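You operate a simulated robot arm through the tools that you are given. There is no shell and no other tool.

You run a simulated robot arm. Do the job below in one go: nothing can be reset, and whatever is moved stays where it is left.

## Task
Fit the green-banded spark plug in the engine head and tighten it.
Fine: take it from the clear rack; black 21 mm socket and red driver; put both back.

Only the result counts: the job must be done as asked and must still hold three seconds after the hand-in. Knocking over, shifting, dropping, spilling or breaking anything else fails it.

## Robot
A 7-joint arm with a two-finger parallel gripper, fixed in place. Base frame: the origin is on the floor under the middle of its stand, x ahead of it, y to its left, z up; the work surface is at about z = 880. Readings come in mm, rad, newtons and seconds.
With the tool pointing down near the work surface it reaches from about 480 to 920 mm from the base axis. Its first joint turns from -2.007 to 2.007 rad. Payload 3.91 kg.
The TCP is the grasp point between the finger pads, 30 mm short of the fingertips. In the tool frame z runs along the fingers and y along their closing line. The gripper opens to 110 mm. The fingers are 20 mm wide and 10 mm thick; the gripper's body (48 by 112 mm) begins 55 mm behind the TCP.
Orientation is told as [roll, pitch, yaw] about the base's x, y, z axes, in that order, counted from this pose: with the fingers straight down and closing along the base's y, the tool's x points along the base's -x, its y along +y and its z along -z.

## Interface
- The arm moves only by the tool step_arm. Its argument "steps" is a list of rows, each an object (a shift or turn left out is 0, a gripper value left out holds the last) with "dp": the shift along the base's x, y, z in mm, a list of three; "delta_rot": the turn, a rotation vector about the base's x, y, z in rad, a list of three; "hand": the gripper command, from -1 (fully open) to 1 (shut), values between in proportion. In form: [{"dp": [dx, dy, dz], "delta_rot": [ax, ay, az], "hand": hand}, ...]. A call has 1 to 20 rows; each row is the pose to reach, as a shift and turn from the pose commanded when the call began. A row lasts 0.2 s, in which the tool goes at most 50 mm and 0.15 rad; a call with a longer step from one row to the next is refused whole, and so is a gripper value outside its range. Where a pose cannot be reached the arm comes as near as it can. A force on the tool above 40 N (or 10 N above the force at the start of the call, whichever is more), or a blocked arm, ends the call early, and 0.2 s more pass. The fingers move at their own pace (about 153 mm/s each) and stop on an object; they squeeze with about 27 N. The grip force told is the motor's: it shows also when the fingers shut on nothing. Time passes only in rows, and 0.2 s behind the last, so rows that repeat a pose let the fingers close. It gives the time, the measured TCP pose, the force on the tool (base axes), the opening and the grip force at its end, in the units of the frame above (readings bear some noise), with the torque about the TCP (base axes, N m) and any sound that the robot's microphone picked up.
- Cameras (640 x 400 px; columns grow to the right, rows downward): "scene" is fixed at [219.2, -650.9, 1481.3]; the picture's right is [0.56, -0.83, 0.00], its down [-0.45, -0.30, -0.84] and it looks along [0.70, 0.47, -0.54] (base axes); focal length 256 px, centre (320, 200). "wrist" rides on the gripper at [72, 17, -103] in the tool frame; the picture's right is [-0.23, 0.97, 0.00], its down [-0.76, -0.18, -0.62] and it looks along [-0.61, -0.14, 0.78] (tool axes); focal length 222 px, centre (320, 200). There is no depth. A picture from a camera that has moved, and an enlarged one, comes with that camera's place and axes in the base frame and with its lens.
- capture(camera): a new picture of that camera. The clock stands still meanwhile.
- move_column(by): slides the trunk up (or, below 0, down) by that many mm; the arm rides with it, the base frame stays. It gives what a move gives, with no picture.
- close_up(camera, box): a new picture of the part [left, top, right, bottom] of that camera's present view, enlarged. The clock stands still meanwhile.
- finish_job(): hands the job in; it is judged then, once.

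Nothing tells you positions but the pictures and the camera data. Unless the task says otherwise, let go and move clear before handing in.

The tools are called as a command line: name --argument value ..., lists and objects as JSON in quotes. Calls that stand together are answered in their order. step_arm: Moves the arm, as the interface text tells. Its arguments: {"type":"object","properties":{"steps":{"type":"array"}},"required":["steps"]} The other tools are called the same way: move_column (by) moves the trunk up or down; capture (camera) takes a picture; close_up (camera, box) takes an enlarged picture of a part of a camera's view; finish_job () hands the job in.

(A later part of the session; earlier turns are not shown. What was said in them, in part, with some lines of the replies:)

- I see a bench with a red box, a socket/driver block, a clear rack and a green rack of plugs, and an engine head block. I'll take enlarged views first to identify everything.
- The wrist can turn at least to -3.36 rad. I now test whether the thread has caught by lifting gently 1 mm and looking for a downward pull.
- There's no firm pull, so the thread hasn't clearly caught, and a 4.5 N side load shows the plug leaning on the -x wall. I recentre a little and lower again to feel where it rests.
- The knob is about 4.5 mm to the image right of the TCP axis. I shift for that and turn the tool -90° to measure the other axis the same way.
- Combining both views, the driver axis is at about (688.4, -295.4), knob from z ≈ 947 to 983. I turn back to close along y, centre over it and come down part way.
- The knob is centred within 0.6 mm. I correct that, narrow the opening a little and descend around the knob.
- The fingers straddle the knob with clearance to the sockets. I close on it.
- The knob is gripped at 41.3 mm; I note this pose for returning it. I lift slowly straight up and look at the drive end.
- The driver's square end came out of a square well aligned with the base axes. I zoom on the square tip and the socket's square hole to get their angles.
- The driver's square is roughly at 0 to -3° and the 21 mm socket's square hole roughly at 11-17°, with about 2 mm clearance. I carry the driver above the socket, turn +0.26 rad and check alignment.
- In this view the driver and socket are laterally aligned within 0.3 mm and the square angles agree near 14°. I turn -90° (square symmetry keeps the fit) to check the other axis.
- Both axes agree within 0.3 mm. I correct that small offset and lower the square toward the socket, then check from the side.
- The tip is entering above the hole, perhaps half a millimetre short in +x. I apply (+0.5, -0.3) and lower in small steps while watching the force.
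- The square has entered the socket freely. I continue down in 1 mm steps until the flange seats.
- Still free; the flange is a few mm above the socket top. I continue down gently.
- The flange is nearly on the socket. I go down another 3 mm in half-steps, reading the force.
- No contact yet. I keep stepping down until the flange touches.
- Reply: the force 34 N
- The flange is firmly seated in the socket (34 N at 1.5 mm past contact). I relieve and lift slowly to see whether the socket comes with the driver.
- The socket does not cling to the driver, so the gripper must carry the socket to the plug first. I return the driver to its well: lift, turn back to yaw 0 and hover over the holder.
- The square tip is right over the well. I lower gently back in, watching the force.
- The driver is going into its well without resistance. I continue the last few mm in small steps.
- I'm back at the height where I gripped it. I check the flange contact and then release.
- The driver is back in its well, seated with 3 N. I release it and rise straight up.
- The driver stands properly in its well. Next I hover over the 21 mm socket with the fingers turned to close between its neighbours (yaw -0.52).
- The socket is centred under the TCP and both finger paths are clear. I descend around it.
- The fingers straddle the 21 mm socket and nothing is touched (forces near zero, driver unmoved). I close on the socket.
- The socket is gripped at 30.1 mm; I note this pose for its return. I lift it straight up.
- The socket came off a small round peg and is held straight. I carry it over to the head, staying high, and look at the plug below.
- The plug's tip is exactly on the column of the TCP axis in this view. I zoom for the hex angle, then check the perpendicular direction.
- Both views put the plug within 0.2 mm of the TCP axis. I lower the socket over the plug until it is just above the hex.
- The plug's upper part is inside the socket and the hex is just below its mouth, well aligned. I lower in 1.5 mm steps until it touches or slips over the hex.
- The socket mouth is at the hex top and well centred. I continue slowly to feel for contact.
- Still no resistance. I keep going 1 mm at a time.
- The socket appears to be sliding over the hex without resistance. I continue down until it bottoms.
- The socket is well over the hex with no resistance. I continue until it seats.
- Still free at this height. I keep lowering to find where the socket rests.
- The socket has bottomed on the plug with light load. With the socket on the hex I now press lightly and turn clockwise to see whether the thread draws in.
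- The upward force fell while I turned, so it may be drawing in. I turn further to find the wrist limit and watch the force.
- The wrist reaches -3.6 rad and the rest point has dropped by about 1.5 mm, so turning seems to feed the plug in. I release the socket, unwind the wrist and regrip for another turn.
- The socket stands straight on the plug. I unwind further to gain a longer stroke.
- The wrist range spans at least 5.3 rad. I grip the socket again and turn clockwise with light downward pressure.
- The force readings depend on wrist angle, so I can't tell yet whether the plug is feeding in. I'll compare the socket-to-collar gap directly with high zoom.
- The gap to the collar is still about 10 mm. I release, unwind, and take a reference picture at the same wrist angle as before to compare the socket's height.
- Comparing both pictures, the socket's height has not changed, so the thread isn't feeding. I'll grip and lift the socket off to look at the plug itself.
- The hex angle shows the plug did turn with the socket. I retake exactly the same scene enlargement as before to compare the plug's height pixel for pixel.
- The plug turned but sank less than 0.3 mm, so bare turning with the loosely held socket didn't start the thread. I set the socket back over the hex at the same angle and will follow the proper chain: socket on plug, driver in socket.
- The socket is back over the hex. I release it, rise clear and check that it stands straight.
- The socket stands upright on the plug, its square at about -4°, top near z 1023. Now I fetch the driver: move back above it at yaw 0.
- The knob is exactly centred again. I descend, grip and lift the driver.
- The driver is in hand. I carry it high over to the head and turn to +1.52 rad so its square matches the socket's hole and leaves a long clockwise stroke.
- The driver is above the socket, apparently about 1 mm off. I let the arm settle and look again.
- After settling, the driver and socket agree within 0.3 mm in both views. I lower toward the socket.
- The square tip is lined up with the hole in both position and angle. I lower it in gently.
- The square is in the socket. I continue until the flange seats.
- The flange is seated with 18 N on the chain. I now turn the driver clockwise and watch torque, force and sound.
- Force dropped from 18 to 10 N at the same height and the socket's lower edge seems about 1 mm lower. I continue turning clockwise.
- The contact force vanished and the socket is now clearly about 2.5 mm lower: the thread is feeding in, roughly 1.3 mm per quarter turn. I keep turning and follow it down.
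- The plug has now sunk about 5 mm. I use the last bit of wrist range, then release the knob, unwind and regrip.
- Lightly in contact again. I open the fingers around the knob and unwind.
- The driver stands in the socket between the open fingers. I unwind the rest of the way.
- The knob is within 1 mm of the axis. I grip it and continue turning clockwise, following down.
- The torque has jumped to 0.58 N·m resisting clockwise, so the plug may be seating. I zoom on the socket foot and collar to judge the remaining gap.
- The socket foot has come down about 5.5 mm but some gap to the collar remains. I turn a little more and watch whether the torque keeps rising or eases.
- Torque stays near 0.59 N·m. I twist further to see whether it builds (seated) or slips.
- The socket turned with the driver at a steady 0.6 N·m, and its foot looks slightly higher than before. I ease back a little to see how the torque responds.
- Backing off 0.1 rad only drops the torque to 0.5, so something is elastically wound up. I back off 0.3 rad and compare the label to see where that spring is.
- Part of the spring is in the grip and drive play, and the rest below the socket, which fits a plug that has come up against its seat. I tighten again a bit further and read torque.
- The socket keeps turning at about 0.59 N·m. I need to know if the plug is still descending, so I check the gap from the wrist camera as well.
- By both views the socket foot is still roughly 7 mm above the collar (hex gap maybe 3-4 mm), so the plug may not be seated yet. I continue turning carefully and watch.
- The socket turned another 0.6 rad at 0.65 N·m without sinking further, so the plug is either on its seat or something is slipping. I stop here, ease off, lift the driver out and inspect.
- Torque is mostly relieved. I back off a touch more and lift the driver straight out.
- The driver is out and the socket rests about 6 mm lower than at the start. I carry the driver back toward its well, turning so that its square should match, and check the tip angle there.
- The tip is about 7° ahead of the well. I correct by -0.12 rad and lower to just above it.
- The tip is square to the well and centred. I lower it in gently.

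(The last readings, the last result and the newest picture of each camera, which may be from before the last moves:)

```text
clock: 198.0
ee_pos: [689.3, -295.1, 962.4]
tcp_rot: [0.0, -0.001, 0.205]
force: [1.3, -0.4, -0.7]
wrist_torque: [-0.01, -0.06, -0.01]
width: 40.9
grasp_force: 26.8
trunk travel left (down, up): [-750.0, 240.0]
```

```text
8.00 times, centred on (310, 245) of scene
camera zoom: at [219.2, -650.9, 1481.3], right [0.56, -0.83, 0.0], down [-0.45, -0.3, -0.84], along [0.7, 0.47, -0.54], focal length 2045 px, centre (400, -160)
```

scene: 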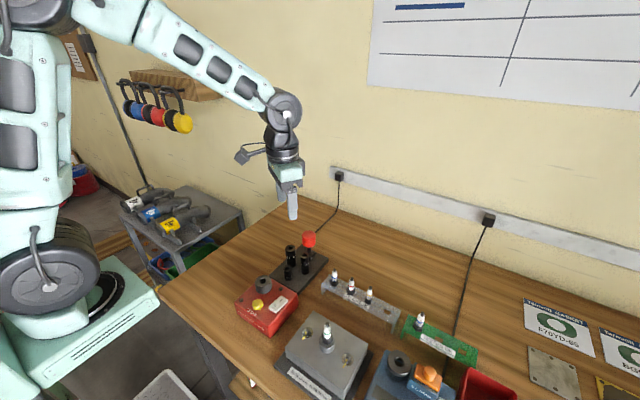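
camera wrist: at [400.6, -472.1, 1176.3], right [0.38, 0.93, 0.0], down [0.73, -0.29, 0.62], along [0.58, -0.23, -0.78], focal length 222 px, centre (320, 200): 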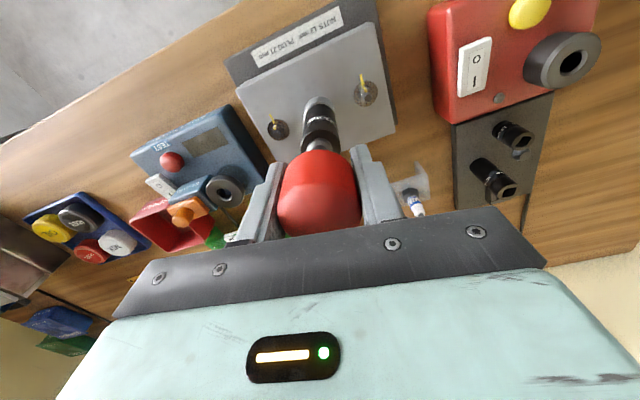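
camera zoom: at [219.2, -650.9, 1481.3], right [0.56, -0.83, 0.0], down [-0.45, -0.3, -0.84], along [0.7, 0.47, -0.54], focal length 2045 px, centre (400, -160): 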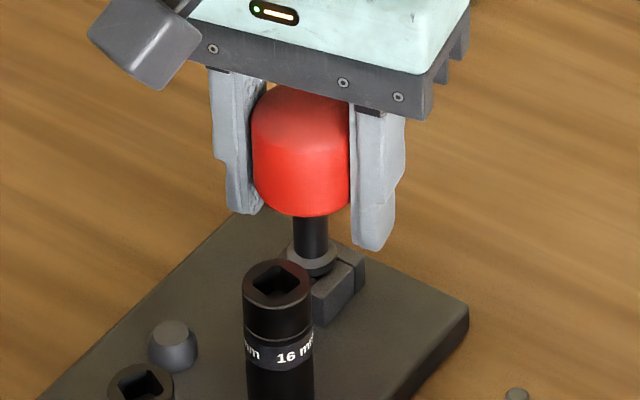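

Almost in. I lower the last bit until it touches.

step_arm --steps '[{"dp": [0, 0, -0.6], "hand": 1}, {"dp": [0, 0, -0.6], "hand": 1}]'

step_arm --steps '[{"dp": [0, 0, -0.6], "hand": 1}, {"dp": [0, 0, -0.6], "hand": 1}]'

step_arm --steps '[{"dp": [0, 0, -0.6], "hand": 1}, {"dp": [0, 0, -0.6], "hand": 1}]'

```text
clock: 198.6
ee_pos: [689.0, -294.3, 963.7]
tcp_rot: [0.0, 0.0, 0.207]
force: [3.3, 0.9, -0.3]
wrist_torque: [0.09, -0.2, -0.02]
width: 41.0
grasp_force: 27.2
trunk travel left (down, up): [-750.0, 240.0]
```

```text
clock: 199.2
ee_pos: [687.8, -296.1, 963.9]
tcp_rot: [0.0, 0.0, 0.205]
force: [3.1, 2.2, 0.4]
wrist_torque: [0.12, -0.17, -0.05]
width: 41.1
grasp_force: 27.4
trunk travel left (down, up): [-750.0, 240.0]
```

```text
clock: 199.8
ee_pos: [688.2, -295.4, 962.5]
tcp_rot: [-0.001, 0.0, 0.205]
force: [4.3, 0.0, 1.1]
wrist_torque: [-0.03, -0.19, -0.04]
width: 40.8
grasp_force: 26.9
trunk travel left (down, up): [-750.0, 240.0]
```

There is light contact with a small side load in x. I shift +0.4 mm to relieve it, then release.

step_arm --steps '[{"dp": [0.4, 0, 0], "hand": 1}, {"dp": [0.4, 0, -0.6], "hand": 1}, {"dp": [0.4, 0, -0.6], "hand": 1}]'

close_up --camera "scene" --box '[295, 235, 325, 265]'

```text
clock: 200.6
ee_pos: [689.3, -295.1, 961.1]
tcp_rot: [-0.001, 0.002, 0.206]
force: [0.3, -0.3, -1.5]
wrist_torque: [0.03, -0.02, 0.01]
width: 41.0
grasp_force: 26.6
trunk travel left (down, up): [-750.0, 240.0]
```

```text
13.33 times, centred on (310, 250) of scene
camera zoom: at [219.2, -650.9, 1481.3], right [0.56, -0.83, 0.0], down [-0.45, -0.3, -0.84], along [0.7, 0.47, -0.54], focal length 3408 px, centre (453, -467)
```

zoom: 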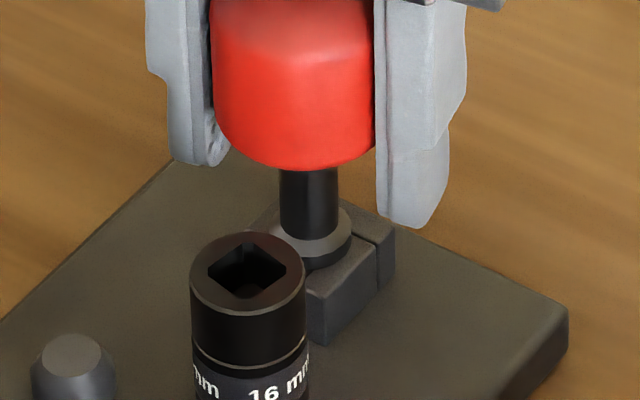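

No load now; the flange is very close to the holder. I lower a bit more to contact.

step_arm --steps '[{"dp": [0, 0, -0.7], "hand": 1}, {"dp": [0, 0, -0.7], "hand": 1}]'

step_arm --steps '[{"dp": [0, 0, -0.7], "hand": 1}, {"dp": [0, 0, -0.7], "hand": 1}]'

```text
clock: 201.2
ee_pos: [689.7, -295.6, 960.5]
tcp_rot: [0.0, 0.001, 0.204]
force: [-3.6, 0.4, 4.8]
wrist_torque: [-0.06, 0.19, -0.02]
width: 41.0
grasp_force: 27.3
trunk travel left (down, up): [-750.0, 240.0]
```

```text
clock: 201.8
ee_pos: [691.1, -294.6, 962.2]
tcp_rot: [0.001, 0.0, 0.206]
force: [-4.5, -1.9, 10.9]
wrist_torque: [-0.13, 0.32, 0.0]
width: 41.0
grasp_force: 26.9
trunk travel left (down, up): [-750.0, 240.0]
```

The driver is seated in its well. I release and rise.

step_arm --steps '[{"dp": [0, 0, 0.7], "hand": 1}, {"dp": [0, 0, 0.7], "hand": 0.1}, {"dp": [0, 0, 0.7], "hand": -0.1}, {"dp": [0, 0, 0.7], "hand": -0.2}, {"dp": [0, 0, 10], "hand": -0.2}, {"dp": [0, 0, 35], "hand": -0.2}, {"dp": [0, 0, 70], "hand": -0.2}, {"dp": [0, 0, 110], "hand": -0.2}, {"dp": [0, 0, 150], "hand": -0.2}, {"dp": [0, 0, 150], "hand": -0.2}]'

close_up --camera "scene" --box '[270, 215, 340, 285]'

```text
clock: 204.0
ee_pos: [688.6, -295.8, 1109.8]
tcp_rot: [-0.001, 0.0, 0.208]
force: [0.7, -0.1, -0.9]
wrist_torque: [-0.02, 0.01, -0.02]
width: 66.1
grasp_force: 0.0
trunk travel left (down, up): [-750.0, 240.0]
```

```text
5.71 times, centred on (305, 250) of scene
camera zoom: at [219.2, -650.9, 1481.3], right [0.56, -0.83, 0.0], down [-0.45, -0.3, -0.84], along [0.7, 0.47, -0.54], focal length 1461 px, centre (406, -86)
```

zoom: 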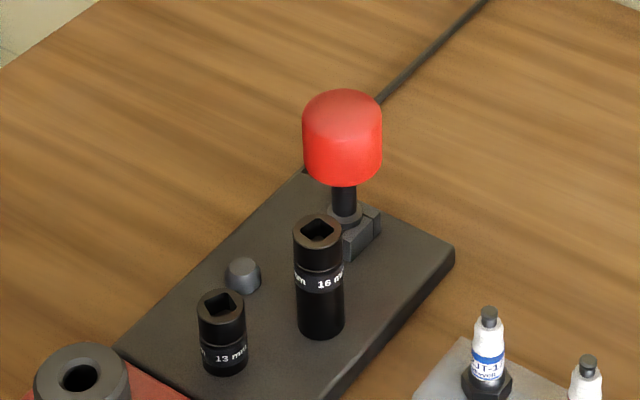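

Driver is properly back. Now I return to the head to lift the socket off and inspect the plug.

step_arm --steps '[{"dp": [-20, -19, 0], "delta_rot": [0, 0, -0.08], "hand": 0}, {"dp": [-45, -42, 0], "delta_rot": [0, 0, -0.16], "hand": 0}, {"dp": [-75, -70, 0], "delta_rot": [0, 0, -0.26], "hand": 0}, {"dp": [-105, -98, 0], "delta_rot": [0, 0, -0.36], "hand": 0}, {"dp": [-135, -126, 0], "delta_rot": [0, 0, -0.46], "hand": 0}, {"dp": [-165, -154, 0], "delta_rot": [0, 0, -0.56], "hand": 0}, {"dp": [-195, -182, 0], "delta_rot": [0, 0, -0.66], "hand": 0}, {"dp": [-213, -199, 0], "delta_rot": [0, 0, -0.73], "hand": 0}, {"dp": [-219.5, -205.2, 0], "delta_rot": [0, 0, -0.73], "hand": 0}, {"dp": [-219.5, -205.2, 0], "delta_rot": [0, 0, -0.73], "hand": 0}, {"dp": [-219.5, -205.2, 0], "delta_rot": [0, 0, -0.73], "hand": 0}]'

close_up --camera "wrist" --box '[270, 80, 370, 170]'

close_up --camera "scene" --box '[300, 295, 360, 350]'

```text
clock: 206.4
ee_pos: [470.3, -500.7, 1110.1]
tcp_rot: [0.0, -0.001, -0.524]
force: [-0.1, -0.4, -0.3]
wrist_torque: [0.03, 0.0, 0.0]
width: 55.1
grasp_force: 0.0
trunk travel left (down, up): [-750.0, 240.0]
```

```text
4.44 times, centred on (320, 125) of wrist
camera zoom: at [415.3, -450.1, 1214.2], right [0.68, 0.73, 0.0], down [0.57, -0.53, 0.62], along [0.45, -0.43, -0.78], focal length 987 px, centre (320, 533)
```

zoom: 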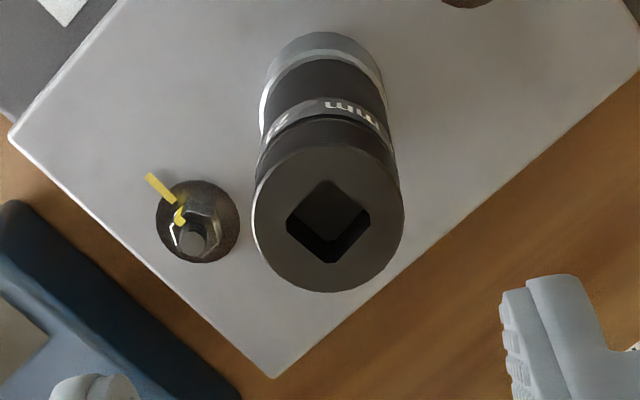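

```text
7.27 times, centred on (330, 322) of scene
camera zoom: at [219.2, -650.9, 1481.3], right [0.56, -0.83, 0.0], down [-0.45, -0.3, -0.84], along [0.7, 0.47, -0.54], focal length 1859 px, centre (247, -691)
```

zoom: 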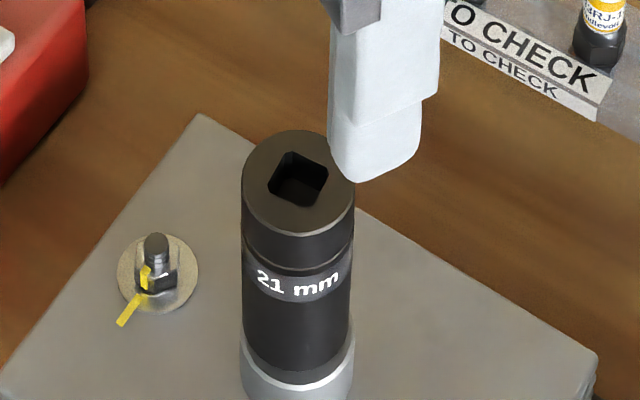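

The socket top sits about 1.5 mm toward image-right. I adjust, descend around it and grip.

step_arm --steps '[{"dp": [0.8, 0.9, -25], "hand": 0}, {"dp": [0.8, 0.9, -55], "hand": 0}, {"dp": [0.8, 0.9, -80], "hand": 0}, {"dp": [0.8, 0.9, -100], "hand": 0}, {"dp": [0.8, 0.9, -112], "hand": 0}, {"dp": [0.8, 0.9, -119], "hand": 0}, {"dp": [0.8, 0.9, -119], "hand": 0}, {"dp": [0.8, 0.9, -119], "hand": 0.35}, {"dp": [0.8, 0.9, -119], "hand": 1}, {"dp": [0.8, 0.9, -119], "hand": 1}, {"dp": [0.8, 0.9, -119], "hand": 1}]'

close_up --camera "wrist" --box '[260, 110, 380, 230]'

```text
clock: 208.8
ee_pos: [469.6, -498.8, 991.6]
tcp_rot: [-0.001, 0.0, -0.523]
force: [0.5, -0.7, 0.3]
wrist_torque: [-0.06, 0.04, 0.0]
width: 30.0
grasp_force: 27.1
trunk travel left (down, up): [-750.0, 240.0]
```

```text
3.33 times, centred on (320, 170) of wrist
camera zoom: at [416.5, -448.6, 1095.3], right [0.68, 0.73, 0.0], down [0.57, -0.53, 0.62], along [0.45, -0.43, -0.78], focal length 740 px, centre (320, 300)
```

zoom: 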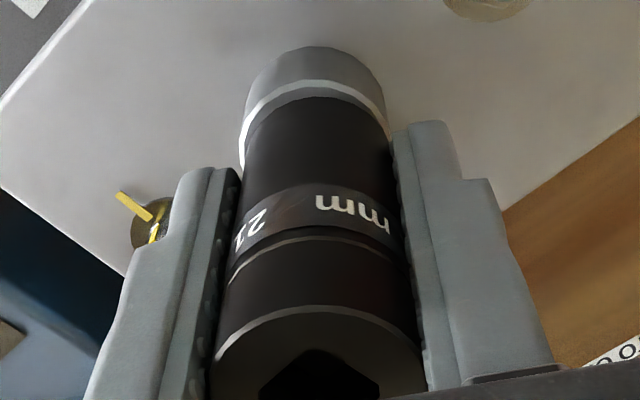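

The socket is gripped. I lift it off slowly and inspect the plug.

step_arm --steps '[{"dp": [0, 0, 3], "hand": 1}, {"dp": [0, 0, 8], "hand": 1}, {"dp": [0, 0, 16], "hand": 1}, {"dp": [0, 0, 30], "hand": 1}, {"dp": [0, 0, 50], "hand": 1}, {"dp": [0, 0, 75], "hand": 1}, {"dp": [0, 0, 100], "hand": 1}, {"dp": [0, 0, 130], "hand": 1}, {"dp": [0, 0, 130], "hand": 1}]'

close_up --camera "scene" --box '[306, 313, 354, 348]'

close_up --camera "scene" --box '[316, 330, 344, 348]'

close_up --camera "wrist" --box '[302, 82, 338, 128]'

```text
clock: 210.8
ee_pos: [471.3, -498.0, 1124.7]
tcp_rot: [-0.001, 0.0, -0.525]
force: [0.1, -0.8, -1.9]
wrist_torque: [0.02, -0.01, -0.02]
width: 30.0
grasp_force: 27.4
trunk travel left (down, up): [-750.0, 240.0]
```

```text
11.43 times, centred on (330, 330) of scene
camera zoom: at [219.2, -650.9, 1481.3], right [0.56, -0.83, 0.0], down [-0.45, -0.3, -0.84], along [0.7, 0.47, -0.54], focal length 2921 px, centre (206, -1291)
```

zoom: 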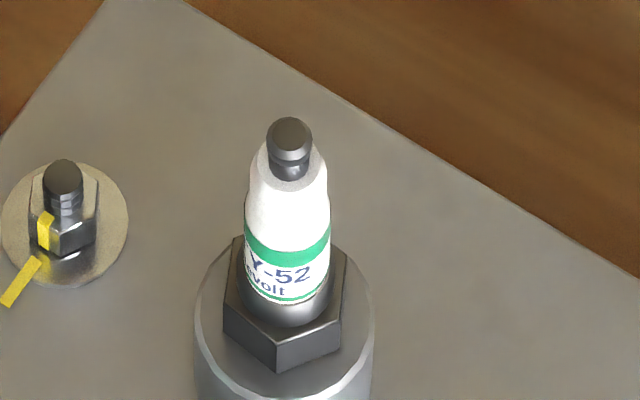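

```text
16.00 times, centred on (330, 339) of scene
camera zoom: at [219.2, -650.9, 1481.3], right [0.56, -0.83, 0.0], down [-0.45, -0.3, -0.84], along [0.7, 0.47, -0.54], focal length 4090 px, centre (160, -2024)
```

zoom: 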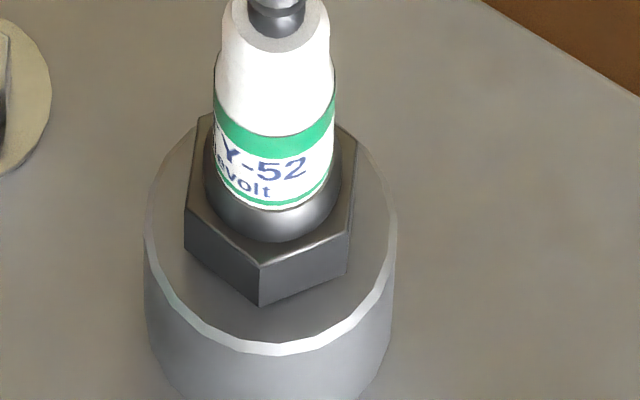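

```text
8.70 times, centred on (320, 105) of wrist
camera zoom: at [417.4, -448.4, 1227.7], right [0.68, 0.73, 0.0], down [0.57, -0.53, 0.62], along [0.45, -0.43, -0.78], focal length 1932 px, centre (320, 1026)
```

zoom: 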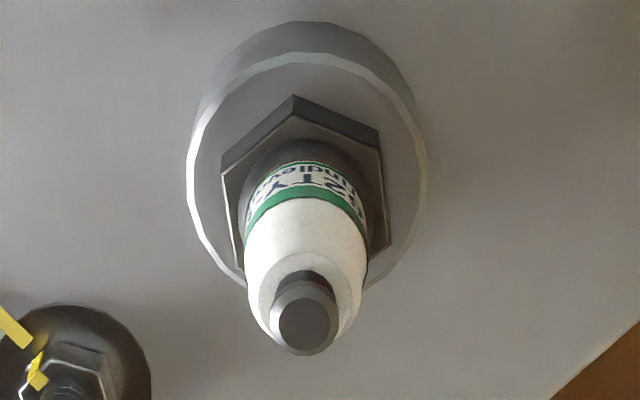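

The hex has come down about 5 mm and the hole is now covered; the plug itself turned roughly 305° and then stopped, with the socket slipping at ~0.6 N·m, which fits a plug hard on its seat. I return the socket to its peg next, then inspect the seat more closely.

step_arm --steps '[{"dp": [15, 21, 0], "hand": 1}, {"dp": [40, 57, 0], "hand": 1}, {"dp": [65, 93, 0], "hand": 1}, {"dp": [90, 128, 0], "hand": 1}, {"dp": [115, 163, 0], "hand": 1}, {"dp": [140, 198, 0], "hand": 1}, {"dp": [155, 220, 0], "hand": 1}, {"dp": [162.1, 229.8, 0], "hand": 1}, {"dp": [162.1, 229.8, -20], "hand": 1}, {"dp": [162.1, 229.8, -50], "hand": 1}, {"dp": [162.1, 229.8, -80], "hand": 1}, {"dp": [162.1, 229.8, -100], "hand": 1}, {"dp": [162.1, 229.8, -100], "hand": 1}, {"dp": [162.1, 229.8, -100], "hand": 1}]'

close_up --camera "wrist" --box '[260, 70, 380, 190]'

close_up --camera "scene" --box '[265, 205, 335, 275]'

```text
clock: 213.8
ee_pos: [630.8, -268.4, 1021.5]
tcp_rot: [-0.001, -0.001, -0.524]
force: [0.3, 0.1, -1.0]
wrist_torque: [0.0, -0.04, -0.02]
width: 29.9
grasp_force: 27.3
trunk travel left (down, up): [-750.0, 240.0]
```

```text
3.33 times, centred on (320, 130) of wrist
camera zoom: at [577.8, -218.7, 1125.0], right [0.68, 0.73, 0.0], down [0.57, -0.53, 0.62], along [0.45, -0.43, -0.78], focal length 740 px, centre (320, 433)
```

zoom: 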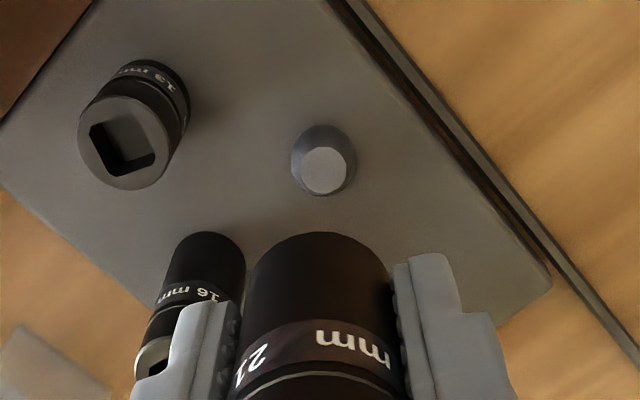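

```text
5.71 times, centred on (300, 240) of scene
camera zoom: at [219.2, -650.9, 1481.3], right [0.56, -0.83, 0.0], down [-0.45, -0.3, -0.84], along [0.7, 0.47, -0.54], focal length 1461 px, centre (434, -29)
```

zoom: 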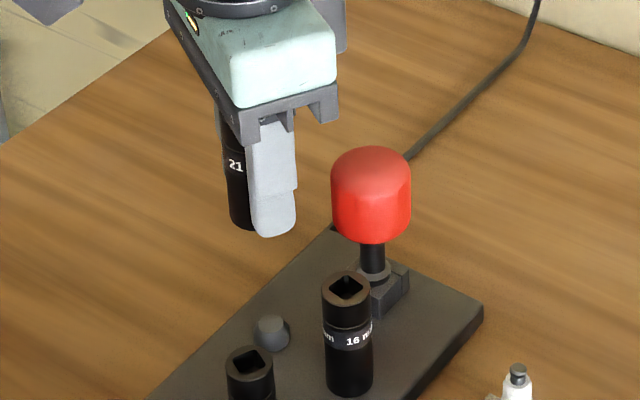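

The peg is about 1 mm to image-right of the socket axis. I correct and lower toward it.

step_arm --steps '[{"dp": [0.6, 0.6, -20], "hand": 1}, {"dp": [0.6, 0.6, -40], "hand": 1}, {"dp": [0.6, 0.6, -54], "hand": 1}, {"dp": [0.6, 0.6, -62], "hand": 1}, {"dp": [0.6, 0.6, -62], "hand": 1}, {"dp": [0.6, 0.6, -62], "hand": 1}]'

close_up --camera "wrist" --box '[270, 90, 370, 170]'

close_up --camera "scene" --box '[265, 215, 325, 275]'

```text
clock: 215.2
ee_pos: [634.9, -268.3, 957.8]
tcp_rot: [0.0, 0.001, -0.523]
force: [0.3, 0.4, -1.6]
wrist_torque: [0.0, 0.01, 0.01]
width: 29.8
grasp_force: 27.1
trunk travel left (down, up): [-750.0, 240.0]
```

```text
5.00 times, centred on (320, 130) of wrist
camera zoom: at [579.1, -218.0, 1062.0], right [0.68, 0.73, 0.0], down [0.57, -0.53, 0.62], along [0.45, -0.43, -0.78], focal length 1111 px, centre (320, 550)
```

zoom: 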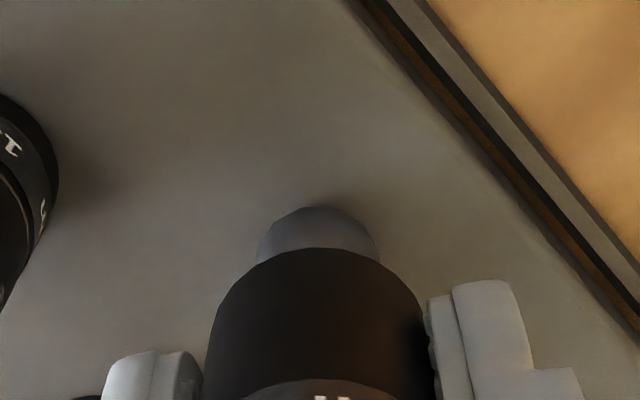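

```text
6.67 times, centred on (295, 245) of scene
camera zoom: at [219.2, -650.9, 1481.3], right [0.56, -0.83, 0.0], down [-0.45, -0.3, -0.84], along [0.7, 0.47, -0.54], focal length 1704 px, centre (487, -100)
```

zoom: 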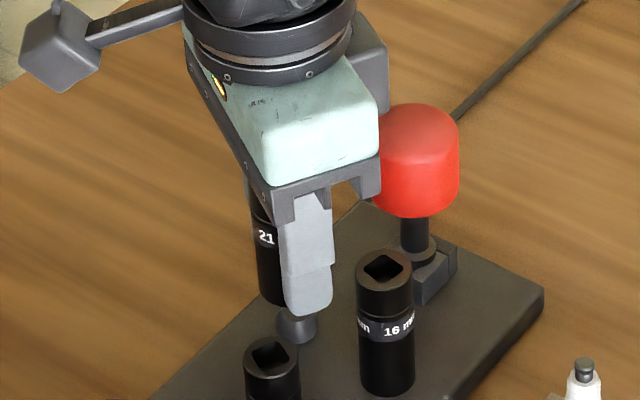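

The peg and socket are lined up. I lower in 2 mm steps.

step_arm --steps '[{"dp": [0, 0, -2], "hand": 1}, {"dp": [0, 0, -4], "hand": 1}, {"dp": [0, 0, -6], "hand": 1}, {"dp": [0, 0, -8], "hand": 1}, {"dp": [0, 0, -10], "hand": 1}, {"dp": [0, 0, -12], "hand": 1}, {"dp": [0, 0, -14], "hand": 1}, {"dp": [0, 0, -16], "hand": 1}, {"dp": [0, 0, -18], "hand": 1}, {"dp": [0, 0, -20], "hand": 1}, {"dp": [0, 0, -22], "hand": 1}, {"dp": [0, 0, -22], "hand": 1}]'

step_arm --steps '[{"dp": [0, 0, -1], "hand": 1}, {"dp": [0, 0, -2], "hand": 1}, {"dp": [0, 0, -3], "hand": 1}, {"dp": [0, 0, -3], "hand": 1}]'

step_arm --steps '[{"dp": [0, 0, -0.8], "hand": 1}, {"dp": [0, 0, -1.6], "hand": 1}, {"dp": [0, 0, -1.6], "hand": 1}]'

```text
clock: 217.8
ee_pos: [632.5, -269.0, 937.3]
tcp_rot: [0.0, 0.0, -0.525]
force: [-0.5, -0.3, -1.3]
wrist_torque: [-0.02, 0.01, 0.01]
width: 29.9
grasp_force: 26.9
trunk travel left (down, up): [-750.0, 240.0]
```

```text
clock: 218.8
ee_pos: [633.7, -269.7, 934.1]
tcp_rot: [0.0, 0.0, -0.525]
force: [0.3, 0.1, -2.1]
wrist_torque: [-0.01, 0.02, 0.01]
width: 30.0
grasp_force: 27.5
trunk travel left (down, up): [-750.0, 240.0]
```

```text
clock: 219.6
ee_pos: [632.7, -269.3, 932.8]
tcp_rot: [0.002, -0.001, -0.524]
force: [-0.6, 0.5, -3.1]
wrist_torque: [0.02, 0.03, -0.02]
width: 29.9
grasp_force: 26.7
trunk travel left (down, up): [-750.0, 240.0]
```

No resistance; I continue the last bit to contact.

step_arm --steps '[{"dp": [0, 0, -0.8], "hand": 1}, {"dp": [0, 0, -0.8], "hand": 1}]'

step_arm --steps '[{"dp": [0, 0, -0.8], "hand": 1}, {"dp": [0, 0, -0.8], "hand": 1}]'

step_arm --steps '[{"dp": [0, 0, -0.8], "hand": 1}, {"dp": [0, 0, -0.8], "hand": 1}]'

close_up --camera "scene" --box '[265, 215, 325, 275]'

```text
clock: 220.2
ee_pos: [634.7, -268.1, 931.9]
tcp_rot: [0.001, 0.0, -0.523]
force: [-0.7, 0.3, -0.9]
wrist_torque: [-0.01, 0.0, 0.02]
width: 29.9
grasp_force: 26.7
trunk travel left (down, up): [-750.0, 240.0]
```

```text
clock: 220.8
ee_pos: [632.0, -269.0, 930.8]
tcp_rot: [0.0, 0.0, -0.525]
force: [-0.1, 1.2, -2.1]
wrist_torque: [0.0, 0.0, 0.01]
width: 30.0
grasp_force: 26.8
trunk travel left (down, up): [-750.0, 240.0]
```

```text
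clock: 221.4
ee_pos: [633.3, -269.1, 930.8]
tcp_rot: [-0.001, -0.001, -0.523]
force: [-1.3, 0.0, 7.9]
wrist_torque: [0.08, 0.2, 0.02]
width: 30.0
grasp_force: 26.8
trunk travel left (down, up): [-750.0, 240.0]
```

```text
6.67 times, centred on (295, 245) of scene
camera zoom: at [219.2, -650.9, 1481.3], right [0.56, -0.83, 0.0], down [-0.45, -0.3, -0.84], along [0.7, 0.47, -0.54], focal length 1704 px, centre (487, -100)
```

zoom: 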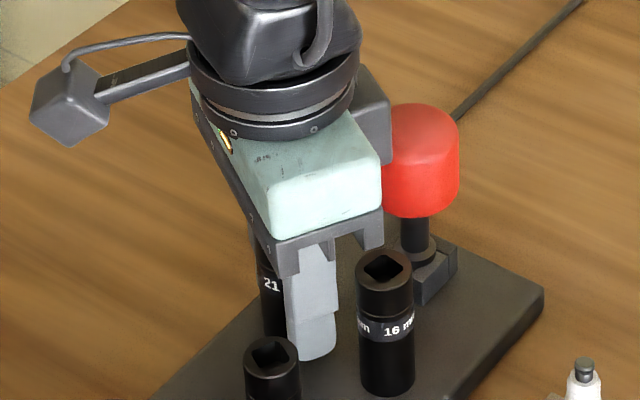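

The socket is seated on its peg. I release with a small opening and rise straight up.

step_arm --steps '[{"dp": [0, 0, 0.5], "hand": 0.4}, {"dp": [0, 0, 0.5], "hand": 0.15}, {"dp": [0, 0, 0.5], "hand": 0.05}, {"dp": [0, 0, 0.5], "hand": 0.05}, {"dp": [0, 0, 10], "hand": 0.05}, {"dp": [0, 0, 35], "hand": 0.05}, {"dp": [0, 0, 70], "hand": 0.05}, {"dp": [0, 0, 110], "hand": 0.05}, {"dp": [0, 0, 150], "hand": 0.05}, {"dp": [0, 0, 190], "hand": 0.05}, {"dp": [0, 0, 190], "hand": 0.05}]'

close_up --camera "scene" --box '[270, 215, 340, 285]'

close_up --camera "scene" --box '[260, 280, 390, 400]'

```text
clock: 223.8
ee_pos: [633.9, -267.9, 1120.1]
tcp_rot: [0.0, 0.0, -0.523]
force: [-1.1, 0.0, -0.4]
wrist_torque: [-0.05, 0.0, 0.03]
width: 52.2
grasp_force: 0.1
trunk travel left (down, up): [-750.0, 240.0]
```

```text
5.71 times, centred on (305, 250) of scene
camera zoom: at [219.2, -650.9, 1481.3], right [0.56, -0.83, 0.0], down [-0.45, -0.3, -0.84], along [0.7, 0.47, -0.54], focal length 1461 px, centre (406, -86)
```

zoom: 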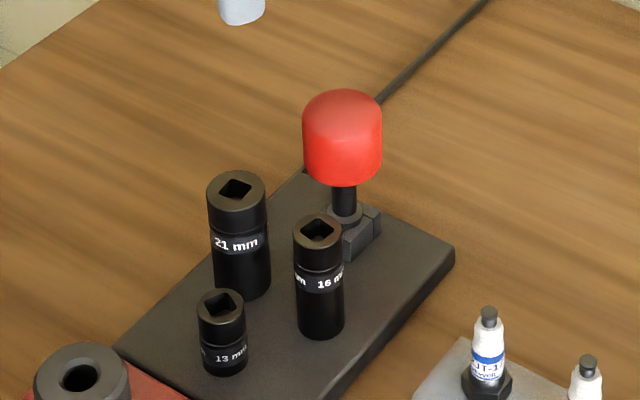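

```text
3.33 times, centred on (325, 340) of scene
camera zoom: at [219.2, -650.9, 1481.3], right [0.56, -0.83, 0.0], down [-0.45, -0.3, -0.84], along [0.7, 0.47, -0.54], focal length 852 px, centre (303, -267)
```

zoom: 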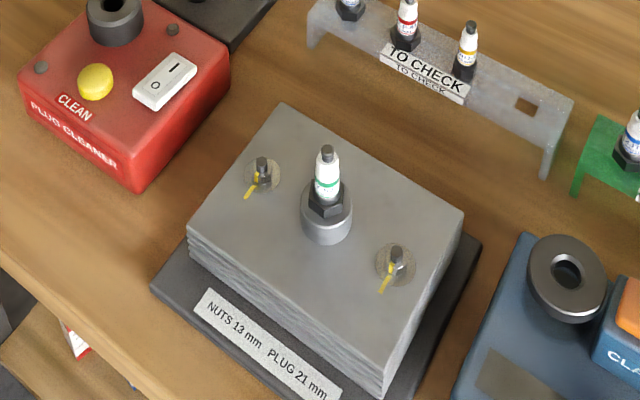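

Both tools are back in place and everything else looks undisturbed. I'll take a low-angle look at the plug's seat by tilting the wrist camera from the front side, moving there high first.

step_arm --steps '[{"dp": [-25, -18, 5], "delta_rot": [0, 0, 0.06], "hand": -1}, {"dp": [-60, -43, 10], "delta_rot": [0, 0, 0.12], "hand": -1}, {"dp": [-97, -69, 10], "delta_rot": [0, 0, 0.19], "hand": -1}, {"dp": [-134, -95, 10], "delta_rot": [0, 0, 0.26], "hand": -1}, {"dp": [-171, -121, 10], "delta_rot": [0, 0, 0.33], "hand": -1}, {"dp": [-208, -147, 10], "delta_rot": [0, 0, 0.4], "hand": -1}, {"dp": [-245, -173, 10], "delta_rot": [0, 0, 0.47], "hand": -1}, {"dp": [-275, -196, 10], "delta_rot": [0, 0, 0.524], "hand": -1}, {"dp": [-292, -209, 5], "delta_rot": [0, 0, 0.524], "hand": -1}, {"dp": [-292, -209, 0], "delta_rot": [0, 0, 0.524], "hand": -1}, {"dp": [-292, -209, 0], "delta_rot": [0, 0, 0.524], "hand": -1}]'

capture --camera "wrist"

```text
clock: 226.2
ee_pos: [341.7, -478.7, 1120.6]
tcp_rot: [0.0, 0.001, -0.001]
force: [0.0, 0.5, -0.3]
wrist_torque: [0.03, 0.0, -0.02]
width: 109.8
grasp_force: 0.1
trunk travel left (down, up): [-750.0, 240.0]
```

```text
taken
camera wrist: at [268.5, -462.0, 1225.5], right [0.23, 0.97, 0.0], down [0.76, -0.18, 0.62], along [0.61, -0.14, -0.78], focal length 222 px, centre (320, 200)
```

wrist: 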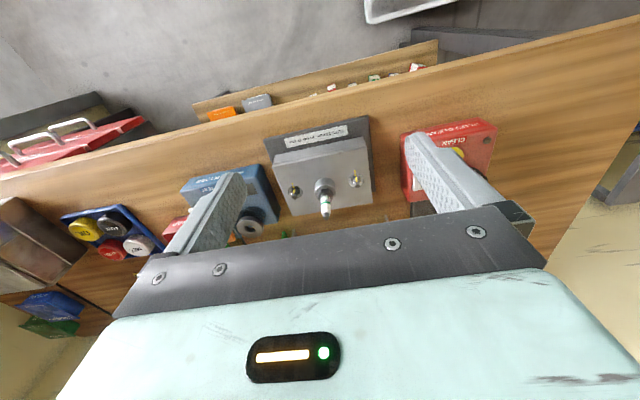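

The plug is in view between the fingers. I tilt the tool about y to lower the viewing angle and come down some.

step_arm --steps '[{"dp": [-3, 0, -10], "delta_rot": [0, -0.1, 0]}, {"dp": [-6, 0, -25], "delta_rot": [0, -0.2, 0]}, {"dp": [-9, 0, -40], "delta_rot": [0, -0.3, 0]}, {"dp": [-12, 0, -55], "delta_rot": [0, -0.4, 0]}, {"dp": [-15, 0, -70], "delta_rot": [0, -0.5, 0]}, {"dp": [-15, 0, -90], "delta_rot": [0, -0.55, 0]}, {"dp": [-15, 0, -110], "delta_rot": [0, -0.55, 0]}, {"dp": [-15, 0, -110], "delta_rot": [0, -0.55, 0]}]'

capture --camera "wrist"

close_up --camera "wrist" --box '[270, 120, 370, 220]'

```text
clock: 228.0
ee_pos: [327.4, -479.0, 1010.8]
tcp_rot: [0.0, -0.55, -0.001]
force: [0.3, -0.3, 0.5]
wrist_torque: [-0.02, 0.03, 0.03]
width: 110.1
grasp_force: 0.0
trunk travel left (down, up): [-750.0, 240.0]
```

```text
taken
camera wrist: at [211.6, -461.8, 1062.4], right [0.19, 0.97, 0.12], down [0.32, -0.18, 0.93], along [0.93, -0.14, -0.35], focal length 222 px, centre (320, 200)
```

wrist: 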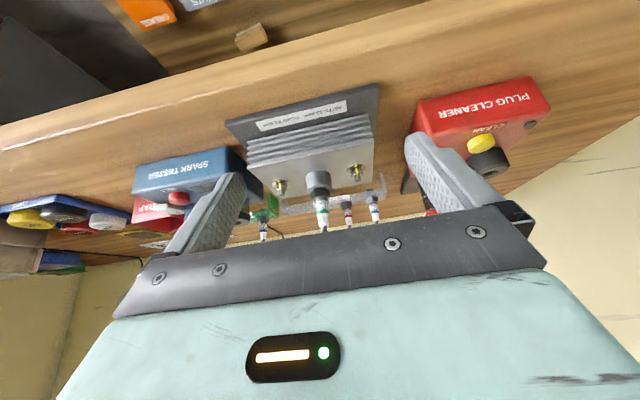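

```text
4.00 times, centred on (320, 170) of wrist
camera zoom: at [211.6, -461.8, 1062.4], right [0.19, 0.97, 0.12], down [0.32, -0.18, 0.93], along [0.93, -0.14, -0.35], focal length 888 px, centre (320, 320)
```

zoom: 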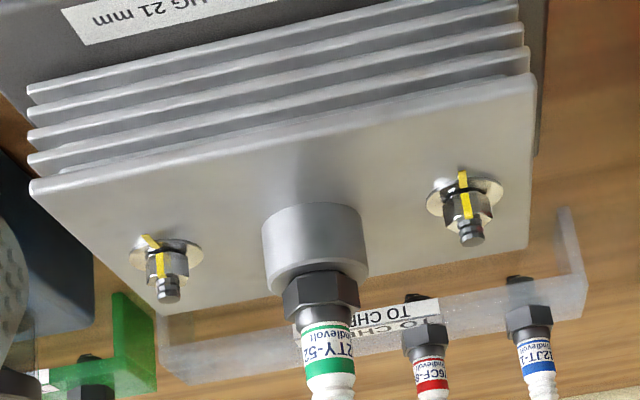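

Now I get a side view. I zoom right in on the hex and collar interface.

close_up --camera "wrist" --box '[300, 165, 340, 205]'

close_up --camera "wrist" --box '[310, 175, 330, 190]'

```text
10.00 times, centred on (320, 185) of wrist
camera zoom: at [211.6, -461.8, 1062.4], right [0.19, 0.97, 0.12], down [0.32, -0.18, 0.93], along [0.93, -0.14, -0.35], focal length 2221 px, centre (320, 350)
```

zoom: 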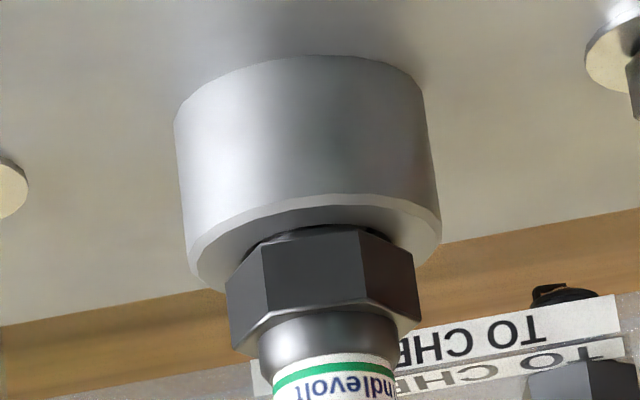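

```text
16.00 times, centred on (320, 182) of wrist
camera zoom: at [211.6, -461.8, 1062.4], right [0.19, 0.97, 0.12], down [0.32, -0.18, 0.93], along [0.93, -0.14, -0.35], focal length 3554 px, centre (320, 480)
```

zoom: 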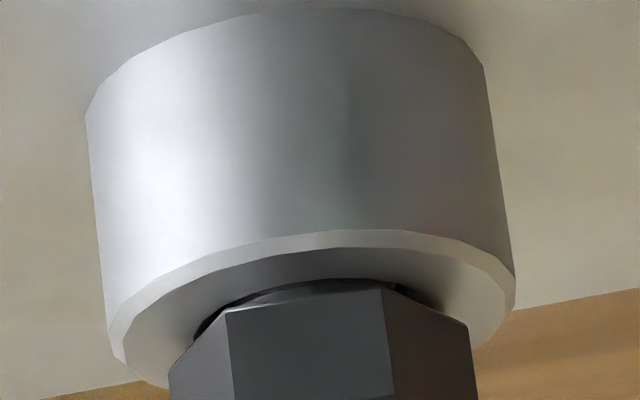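

There's a thin dark ring between hex and collar: either a sealing washer or the edge of the hole. I zoom in further and from a slightly different tilt.

close_up --camera "wrist" --box '[311, 184, 323, 192]'

close_up --camera "wrist" --box '[318, 184, 330, 192]'

```text
16.00 times, centred on (317, 188) of wrist
camera zoom: at [211.6, -461.8, 1062.4], right [0.19, 0.97, 0.12], down [0.32, -0.18, 0.93], along [0.93, -0.14, -0.35], focal length 3554 px, centre (368, 392)
```

zoom: 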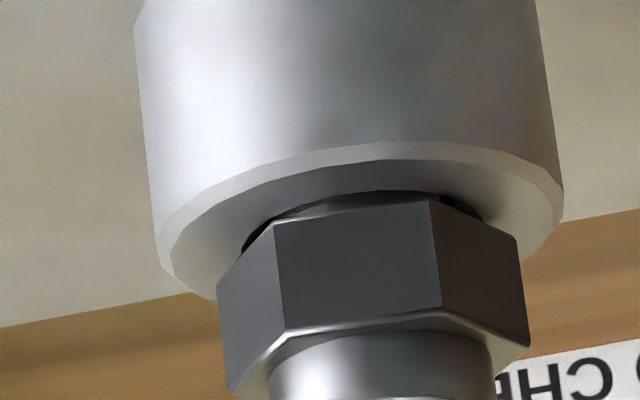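

```text
16.00 times, centred on (324, 188) of wrist
camera zoom: at [211.6, -461.8, 1062.4], right [0.19, 0.97, 0.12], down [0.32, -0.18, 0.93], along [0.93, -0.14, -0.35], focal length 3554 px, centre (256, 392)
```

zoom: 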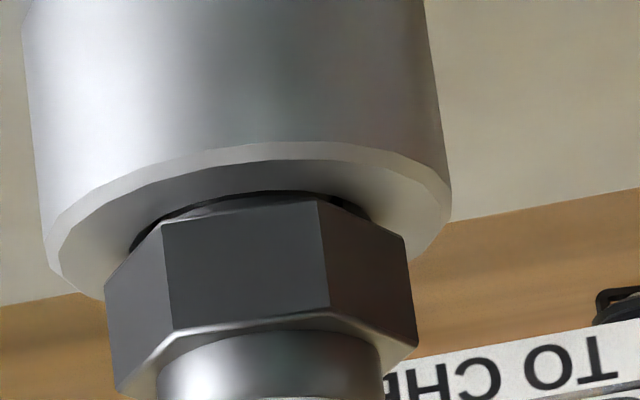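

I move the camera about 70 mm closer and a bit lower for a clearer look at the interface, staying well clear of the head.

step_arm --steps '[{"dp": [25, -4, -8], "hand": -1}, {"dp": [50, -8, -14], "hand": -1}, {"dp": [70, -12, -20], "hand": -1}, {"dp": [70, -12, -20], "hand": -1}, {"dp": [70, -12, -20], "hand": -1}]'

capture --camera "wrist"

close_up --camera "wrist" --box '[305, 165, 345, 190]'

```text
clock: 229.2
ee_pos: [396.6, -487.4, 991.2]
tcp_rot: [0.0, -0.551, 0.001]
force: [0.5, -0.6, 0.1]
wrist_torque: [0.02, 0.03, -0.02]
width: 109.9
grasp_force: 0.0
trunk travel left (down, up): [-750.0, 240.0]
```

```text
taken
camera wrist: at [281.9, -471.8, 1041.9], right [0.19, 0.97, 0.12], down [0.32, -0.18, 0.93], along [0.93, -0.14, -0.35], focal length 222 px, centre (320, 200)
```

wrist: 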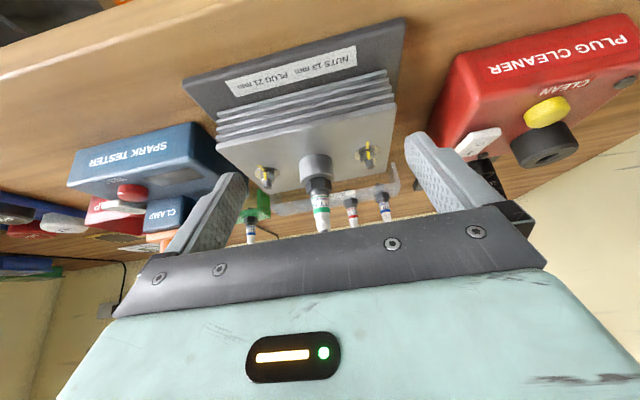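

```text
16.00 times, centred on (325, 178) of wrist
camera zoom: at [281.9, -471.8, 1041.9], right [0.19, 0.97, 0.12], down [0.32, -0.18, 0.93], along [0.93, -0.14, -0.35], focal length 3554 px, centre (240, 560)
```

zoom: 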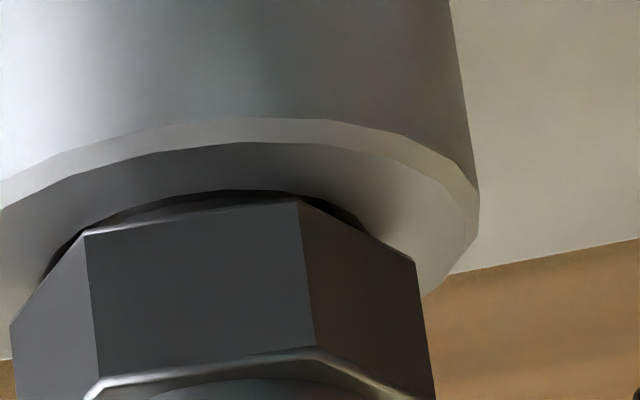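

The hex underside appears about 1.5-2 mm above the collar with the hole edge still visible. To judge whether that is a built-in seat washer, I compare with the plugs standing in the racks.

close_up --camera "wrist" --box '[338, 185, 400, 225]'

close_up --camera "wrist" --box '[340, 190, 364, 206]'

close_up --camera "wrist" --box '[312, 170, 332, 184]'

```text
10.00 times, centred on (369, 205) of wrist
camera zoom: at [281.9, -471.8, 1041.9], right [0.19, 0.97, 0.12], down [0.32, -0.18, 0.93], along [0.93, -0.14, -0.35], focal length 2221 px, centre (-170, 150)
```

zoom: 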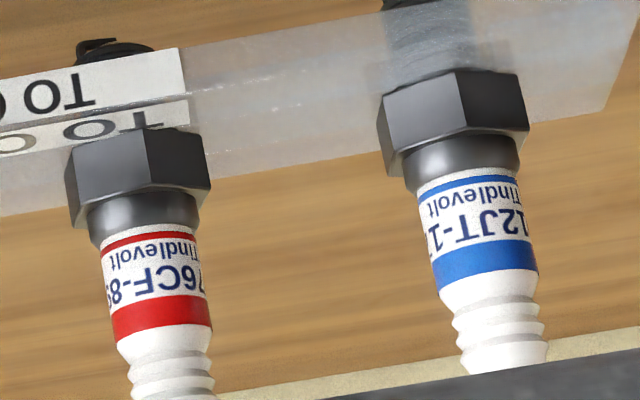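

```text
16.00 times, centred on (352, 198) of wrist
camera zoom: at [281.9, -471.8, 1041.9], right [0.19, 0.97, 0.12], down [0.32, -0.18, 0.93], along [0.93, -0.14, -0.35], focal length 3554 px, centre (-192, 232)
```

zoom: 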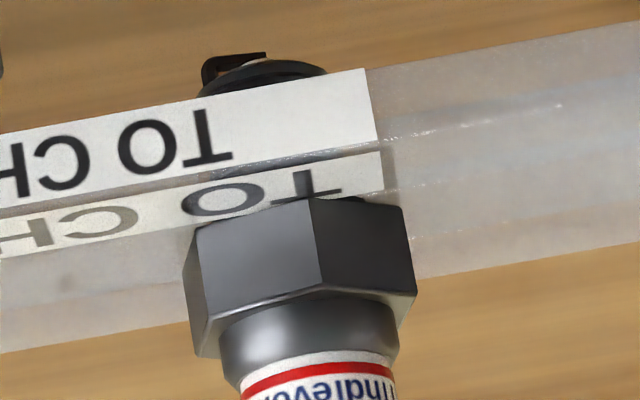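

```text
16.00 times, centred on (322, 177) of wrist
camera zoom: at [281.9, -471.8, 1041.9], right [0.19, 0.97, 0.12], down [0.32, -0.18, 0.93], along [0.93, -0.14, -0.35], focal length 3554 px, centre (288, 568)
```

zoom: 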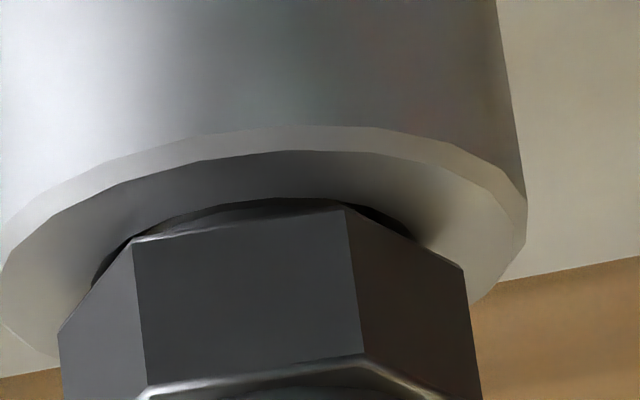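

The hex has a chamfered underside, so the true gap could be much smaller. I back off and tilt further for a nearly horizontal view of the joint.

step_arm --steps '[{"dp": [-25, 0, 0], "hand": -1}, {"dp": [-50, 0, 0], "hand": -1}, {"dp": [-62, 0, -5], "delta_rot": [0, -0.08, 0]}, {"dp": [-62, 0, -12], "delta_rot": [0, -0.16, 0]}, {"dp": [-62, 0, -20], "delta_rot": [0, -0.24, 0]}, {"dp": [-62, 0, -28], "delta_rot": [0, -0.3, 0]}, {"dp": [-62, 0, -28], "delta_rot": [0, -0.3, 0]}, {"dp": [-62, 0, -28], "delta_rot": [0, -0.3, 0]}]'

capture --camera "wrist"

close_up --camera "wrist" --box '[300, 165, 340, 205]'

```text
clock: 231.0
ee_pos: [334.3, -490.0, 960.6]
tcp_rot: [0.0, -0.85, -0.001]
force: [0.4, 0.0, -0.1]
wrist_torque: [0.01, -0.02, -0.02]
width: 110.0
grasp_force: 0.0
trunk travel left (down, up): [-750.0, 240.0]
```

```text
taken
camera wrist: at [208.9, -473.3, 975.4], right [0.15, 0.97, 0.17], down [0.03, -0.18, 0.98], along [0.99, -0.14, -0.06], focal length 222 px, centre (320, 200)
```

wrist: 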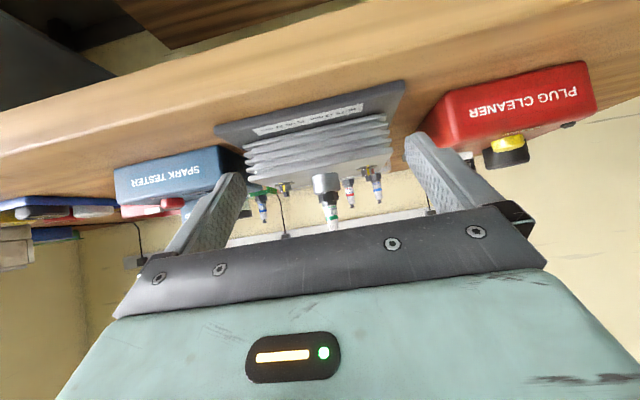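

```text
10.00 times, centred on (320, 185) of wrist
camera zoom: at [208.9, -473.3, 975.4], right [0.15, 0.97, 0.17], down [0.03, -0.18, 0.98], along [0.99, -0.14, -0.06], focal length 2221 px, centre (320, 350)
```

zoom: 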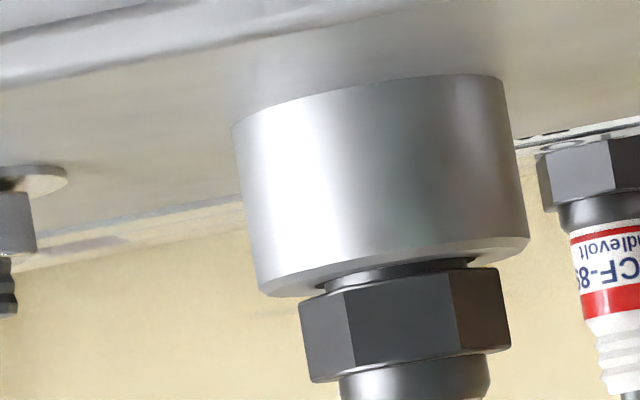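

Excellent, this is almost a side view. I zoom on the interface.

close_up --camera "wrist" --box '[316, 182, 340, 200]'

close_up --camera "wrist" --box '[340, 175, 380, 205]'

```text
16.00 times, centred on (328, 191) of wrist
camera zoom: at [208.9, -473.3, 975.4], right [0.15, 0.97, 0.17], down [0.03, -0.18, 0.98], along [0.99, -0.14, -0.06], focal length 3554 px, centre (192, 344)
```

zoom: 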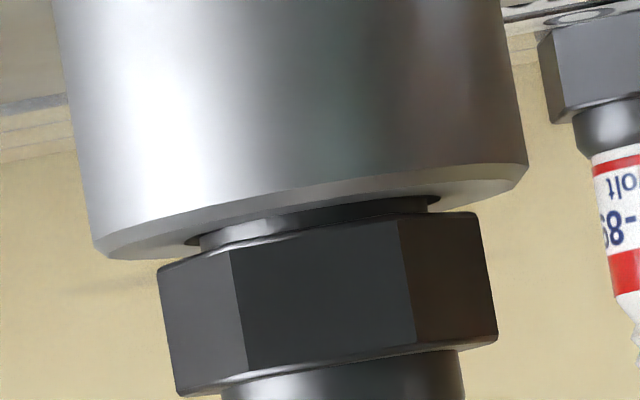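

```text
13.33 times, centred on (360, 190) of wrist
camera zoom: at [208.9, -473.3, 975.4], right [0.15, 0.97, 0.17], down [0.03, -0.18, 0.98], along [0.99, -0.14, -0.06], focal length 2962 px, centre (-213, 333)
```

zoom: 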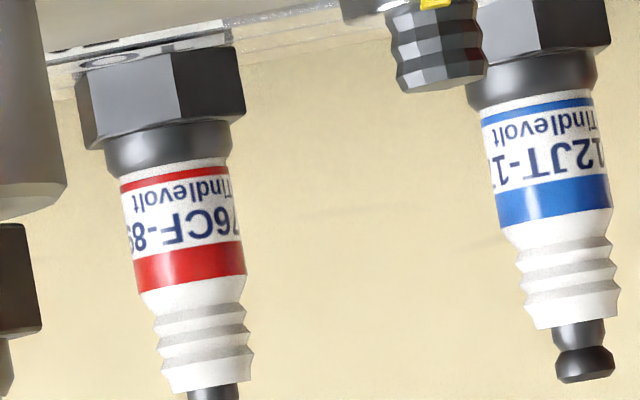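

From the side I can see the plug's sealing ring (about 18 mm wide) sunk into the chamfered mouth of the bore: the plug is on its seat, which explains the hard stop at about 0.6 N·m. I now raise and level the arm to move clear.

step_arm --steps '[{"dp": [-5, 0, 25], "delta_rot": [0, 0.1, 0], "hand": -1}, {"dp": [-5, 0, 55], "delta_rot": [0, 0.2, 0]}, {"dp": [0, 0, 85], "delta_rot": [0, 0.32, 0]}, {"dp": [5, 5, 115], "delta_rot": [0, 0.44, 0]}, {"dp": [10, 10, 145], "delta_rot": [0, 0.56, 0]}, {"dp": [15, 20, 175], "delta_rot": [0, 0.68, 0]}, {"dp": [20, 30, 205], "delta_rot": [0, 0.8, 0]}, {"dp": [25, 45, 235], "delta_rot": [0, 0.85, 0]}, {"dp": [30, 60, 260], "delta_rot": [0, 0.85, 0]}, {"dp": [30, 60, 260], "delta_rot": [0, 0.85, 0]}]'

capture --camera "scene"

capture --camera "wrist"

close_up --camera "scene" --box '[220, 220, 420, 345]'

```text
clock: 233.2
ee_pos: [363.8, -429.6, 1222.6]
tcp_rot: [0.001, 0.0, 0.0]
force: [-0.4, 0.5, -0.2]
wrist_torque: [0.01, 0.01, -0.03]
width: 109.9
grasp_force: 0.1
trunk travel left (down, up): [-750.0, 240.0]
```

```text
taken
```

scene: 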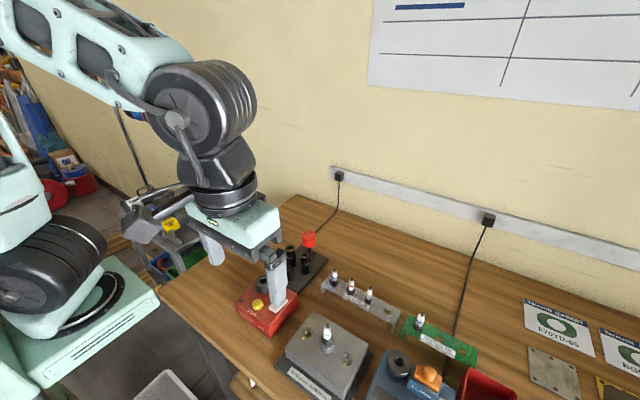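

```text
taken
camera wrist: at [291.7, -412.8, 1326.9], right [0.23, 0.97, 0.0], down [0.76, -0.18, 0.62], along [0.61, -0.14, -0.78], focal length 222 px, centre (320, 200)
```

wrist: 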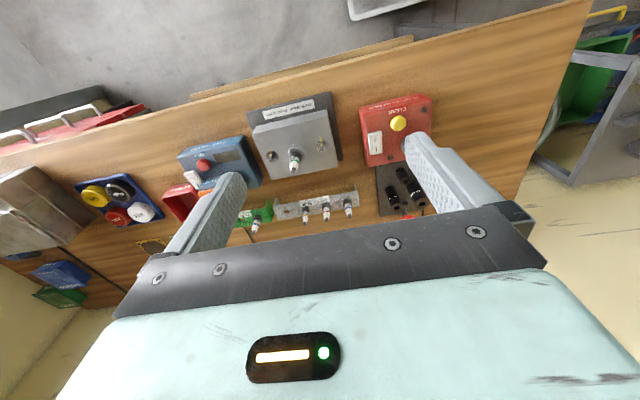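

```text
3.20 times, centred on (320, 282) of scene
camera zoom: at [219.2, -650.9, 1481.3], right [0.56, -0.83, 0.0], down [-0.45, -0.3, -0.84], along [0.7, 0.47, -0.54], focal length 818 px, centre (320, -64)
```

zoom: 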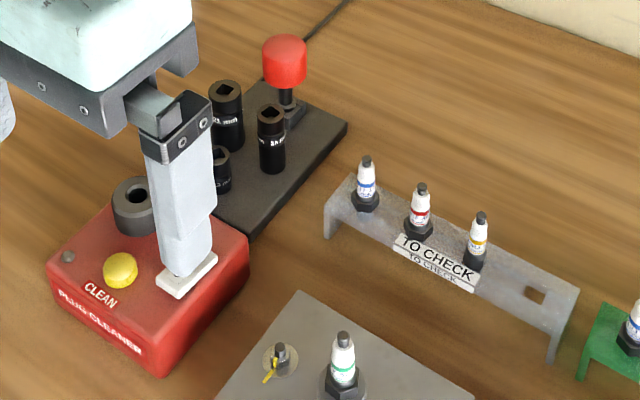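

I see the green-banded plug standing upright on its seat in the head, the 21 mm socket on its peg, the red driver in its well, and everything else where it was. The gripper is open and clear, so I hand the job in.

finish_job

```text
The job is handed in.
```

The green-banded plug from the clear rack is in the engine head and tightened, and I've handed the job in. The 21 mm socket is back on its peg and the red driver is back in its holder.

- **Fit:** the thread drew the plug in by about 5 mm. It stands upright, and its sealing ring sits in the chamfered mouth of the hole, though I judged that from camera views.
- **Tightness:** the plug came to a hard stop at about 0.6 N·m. The socket then slipped on the hex, so I couldn't apply more than that. I don't know what torque you need, so check this if you need a set value.
- **Everything else:** in the last camera views the other plugs, sockets and equipment were where they started. The arm is open and clear.
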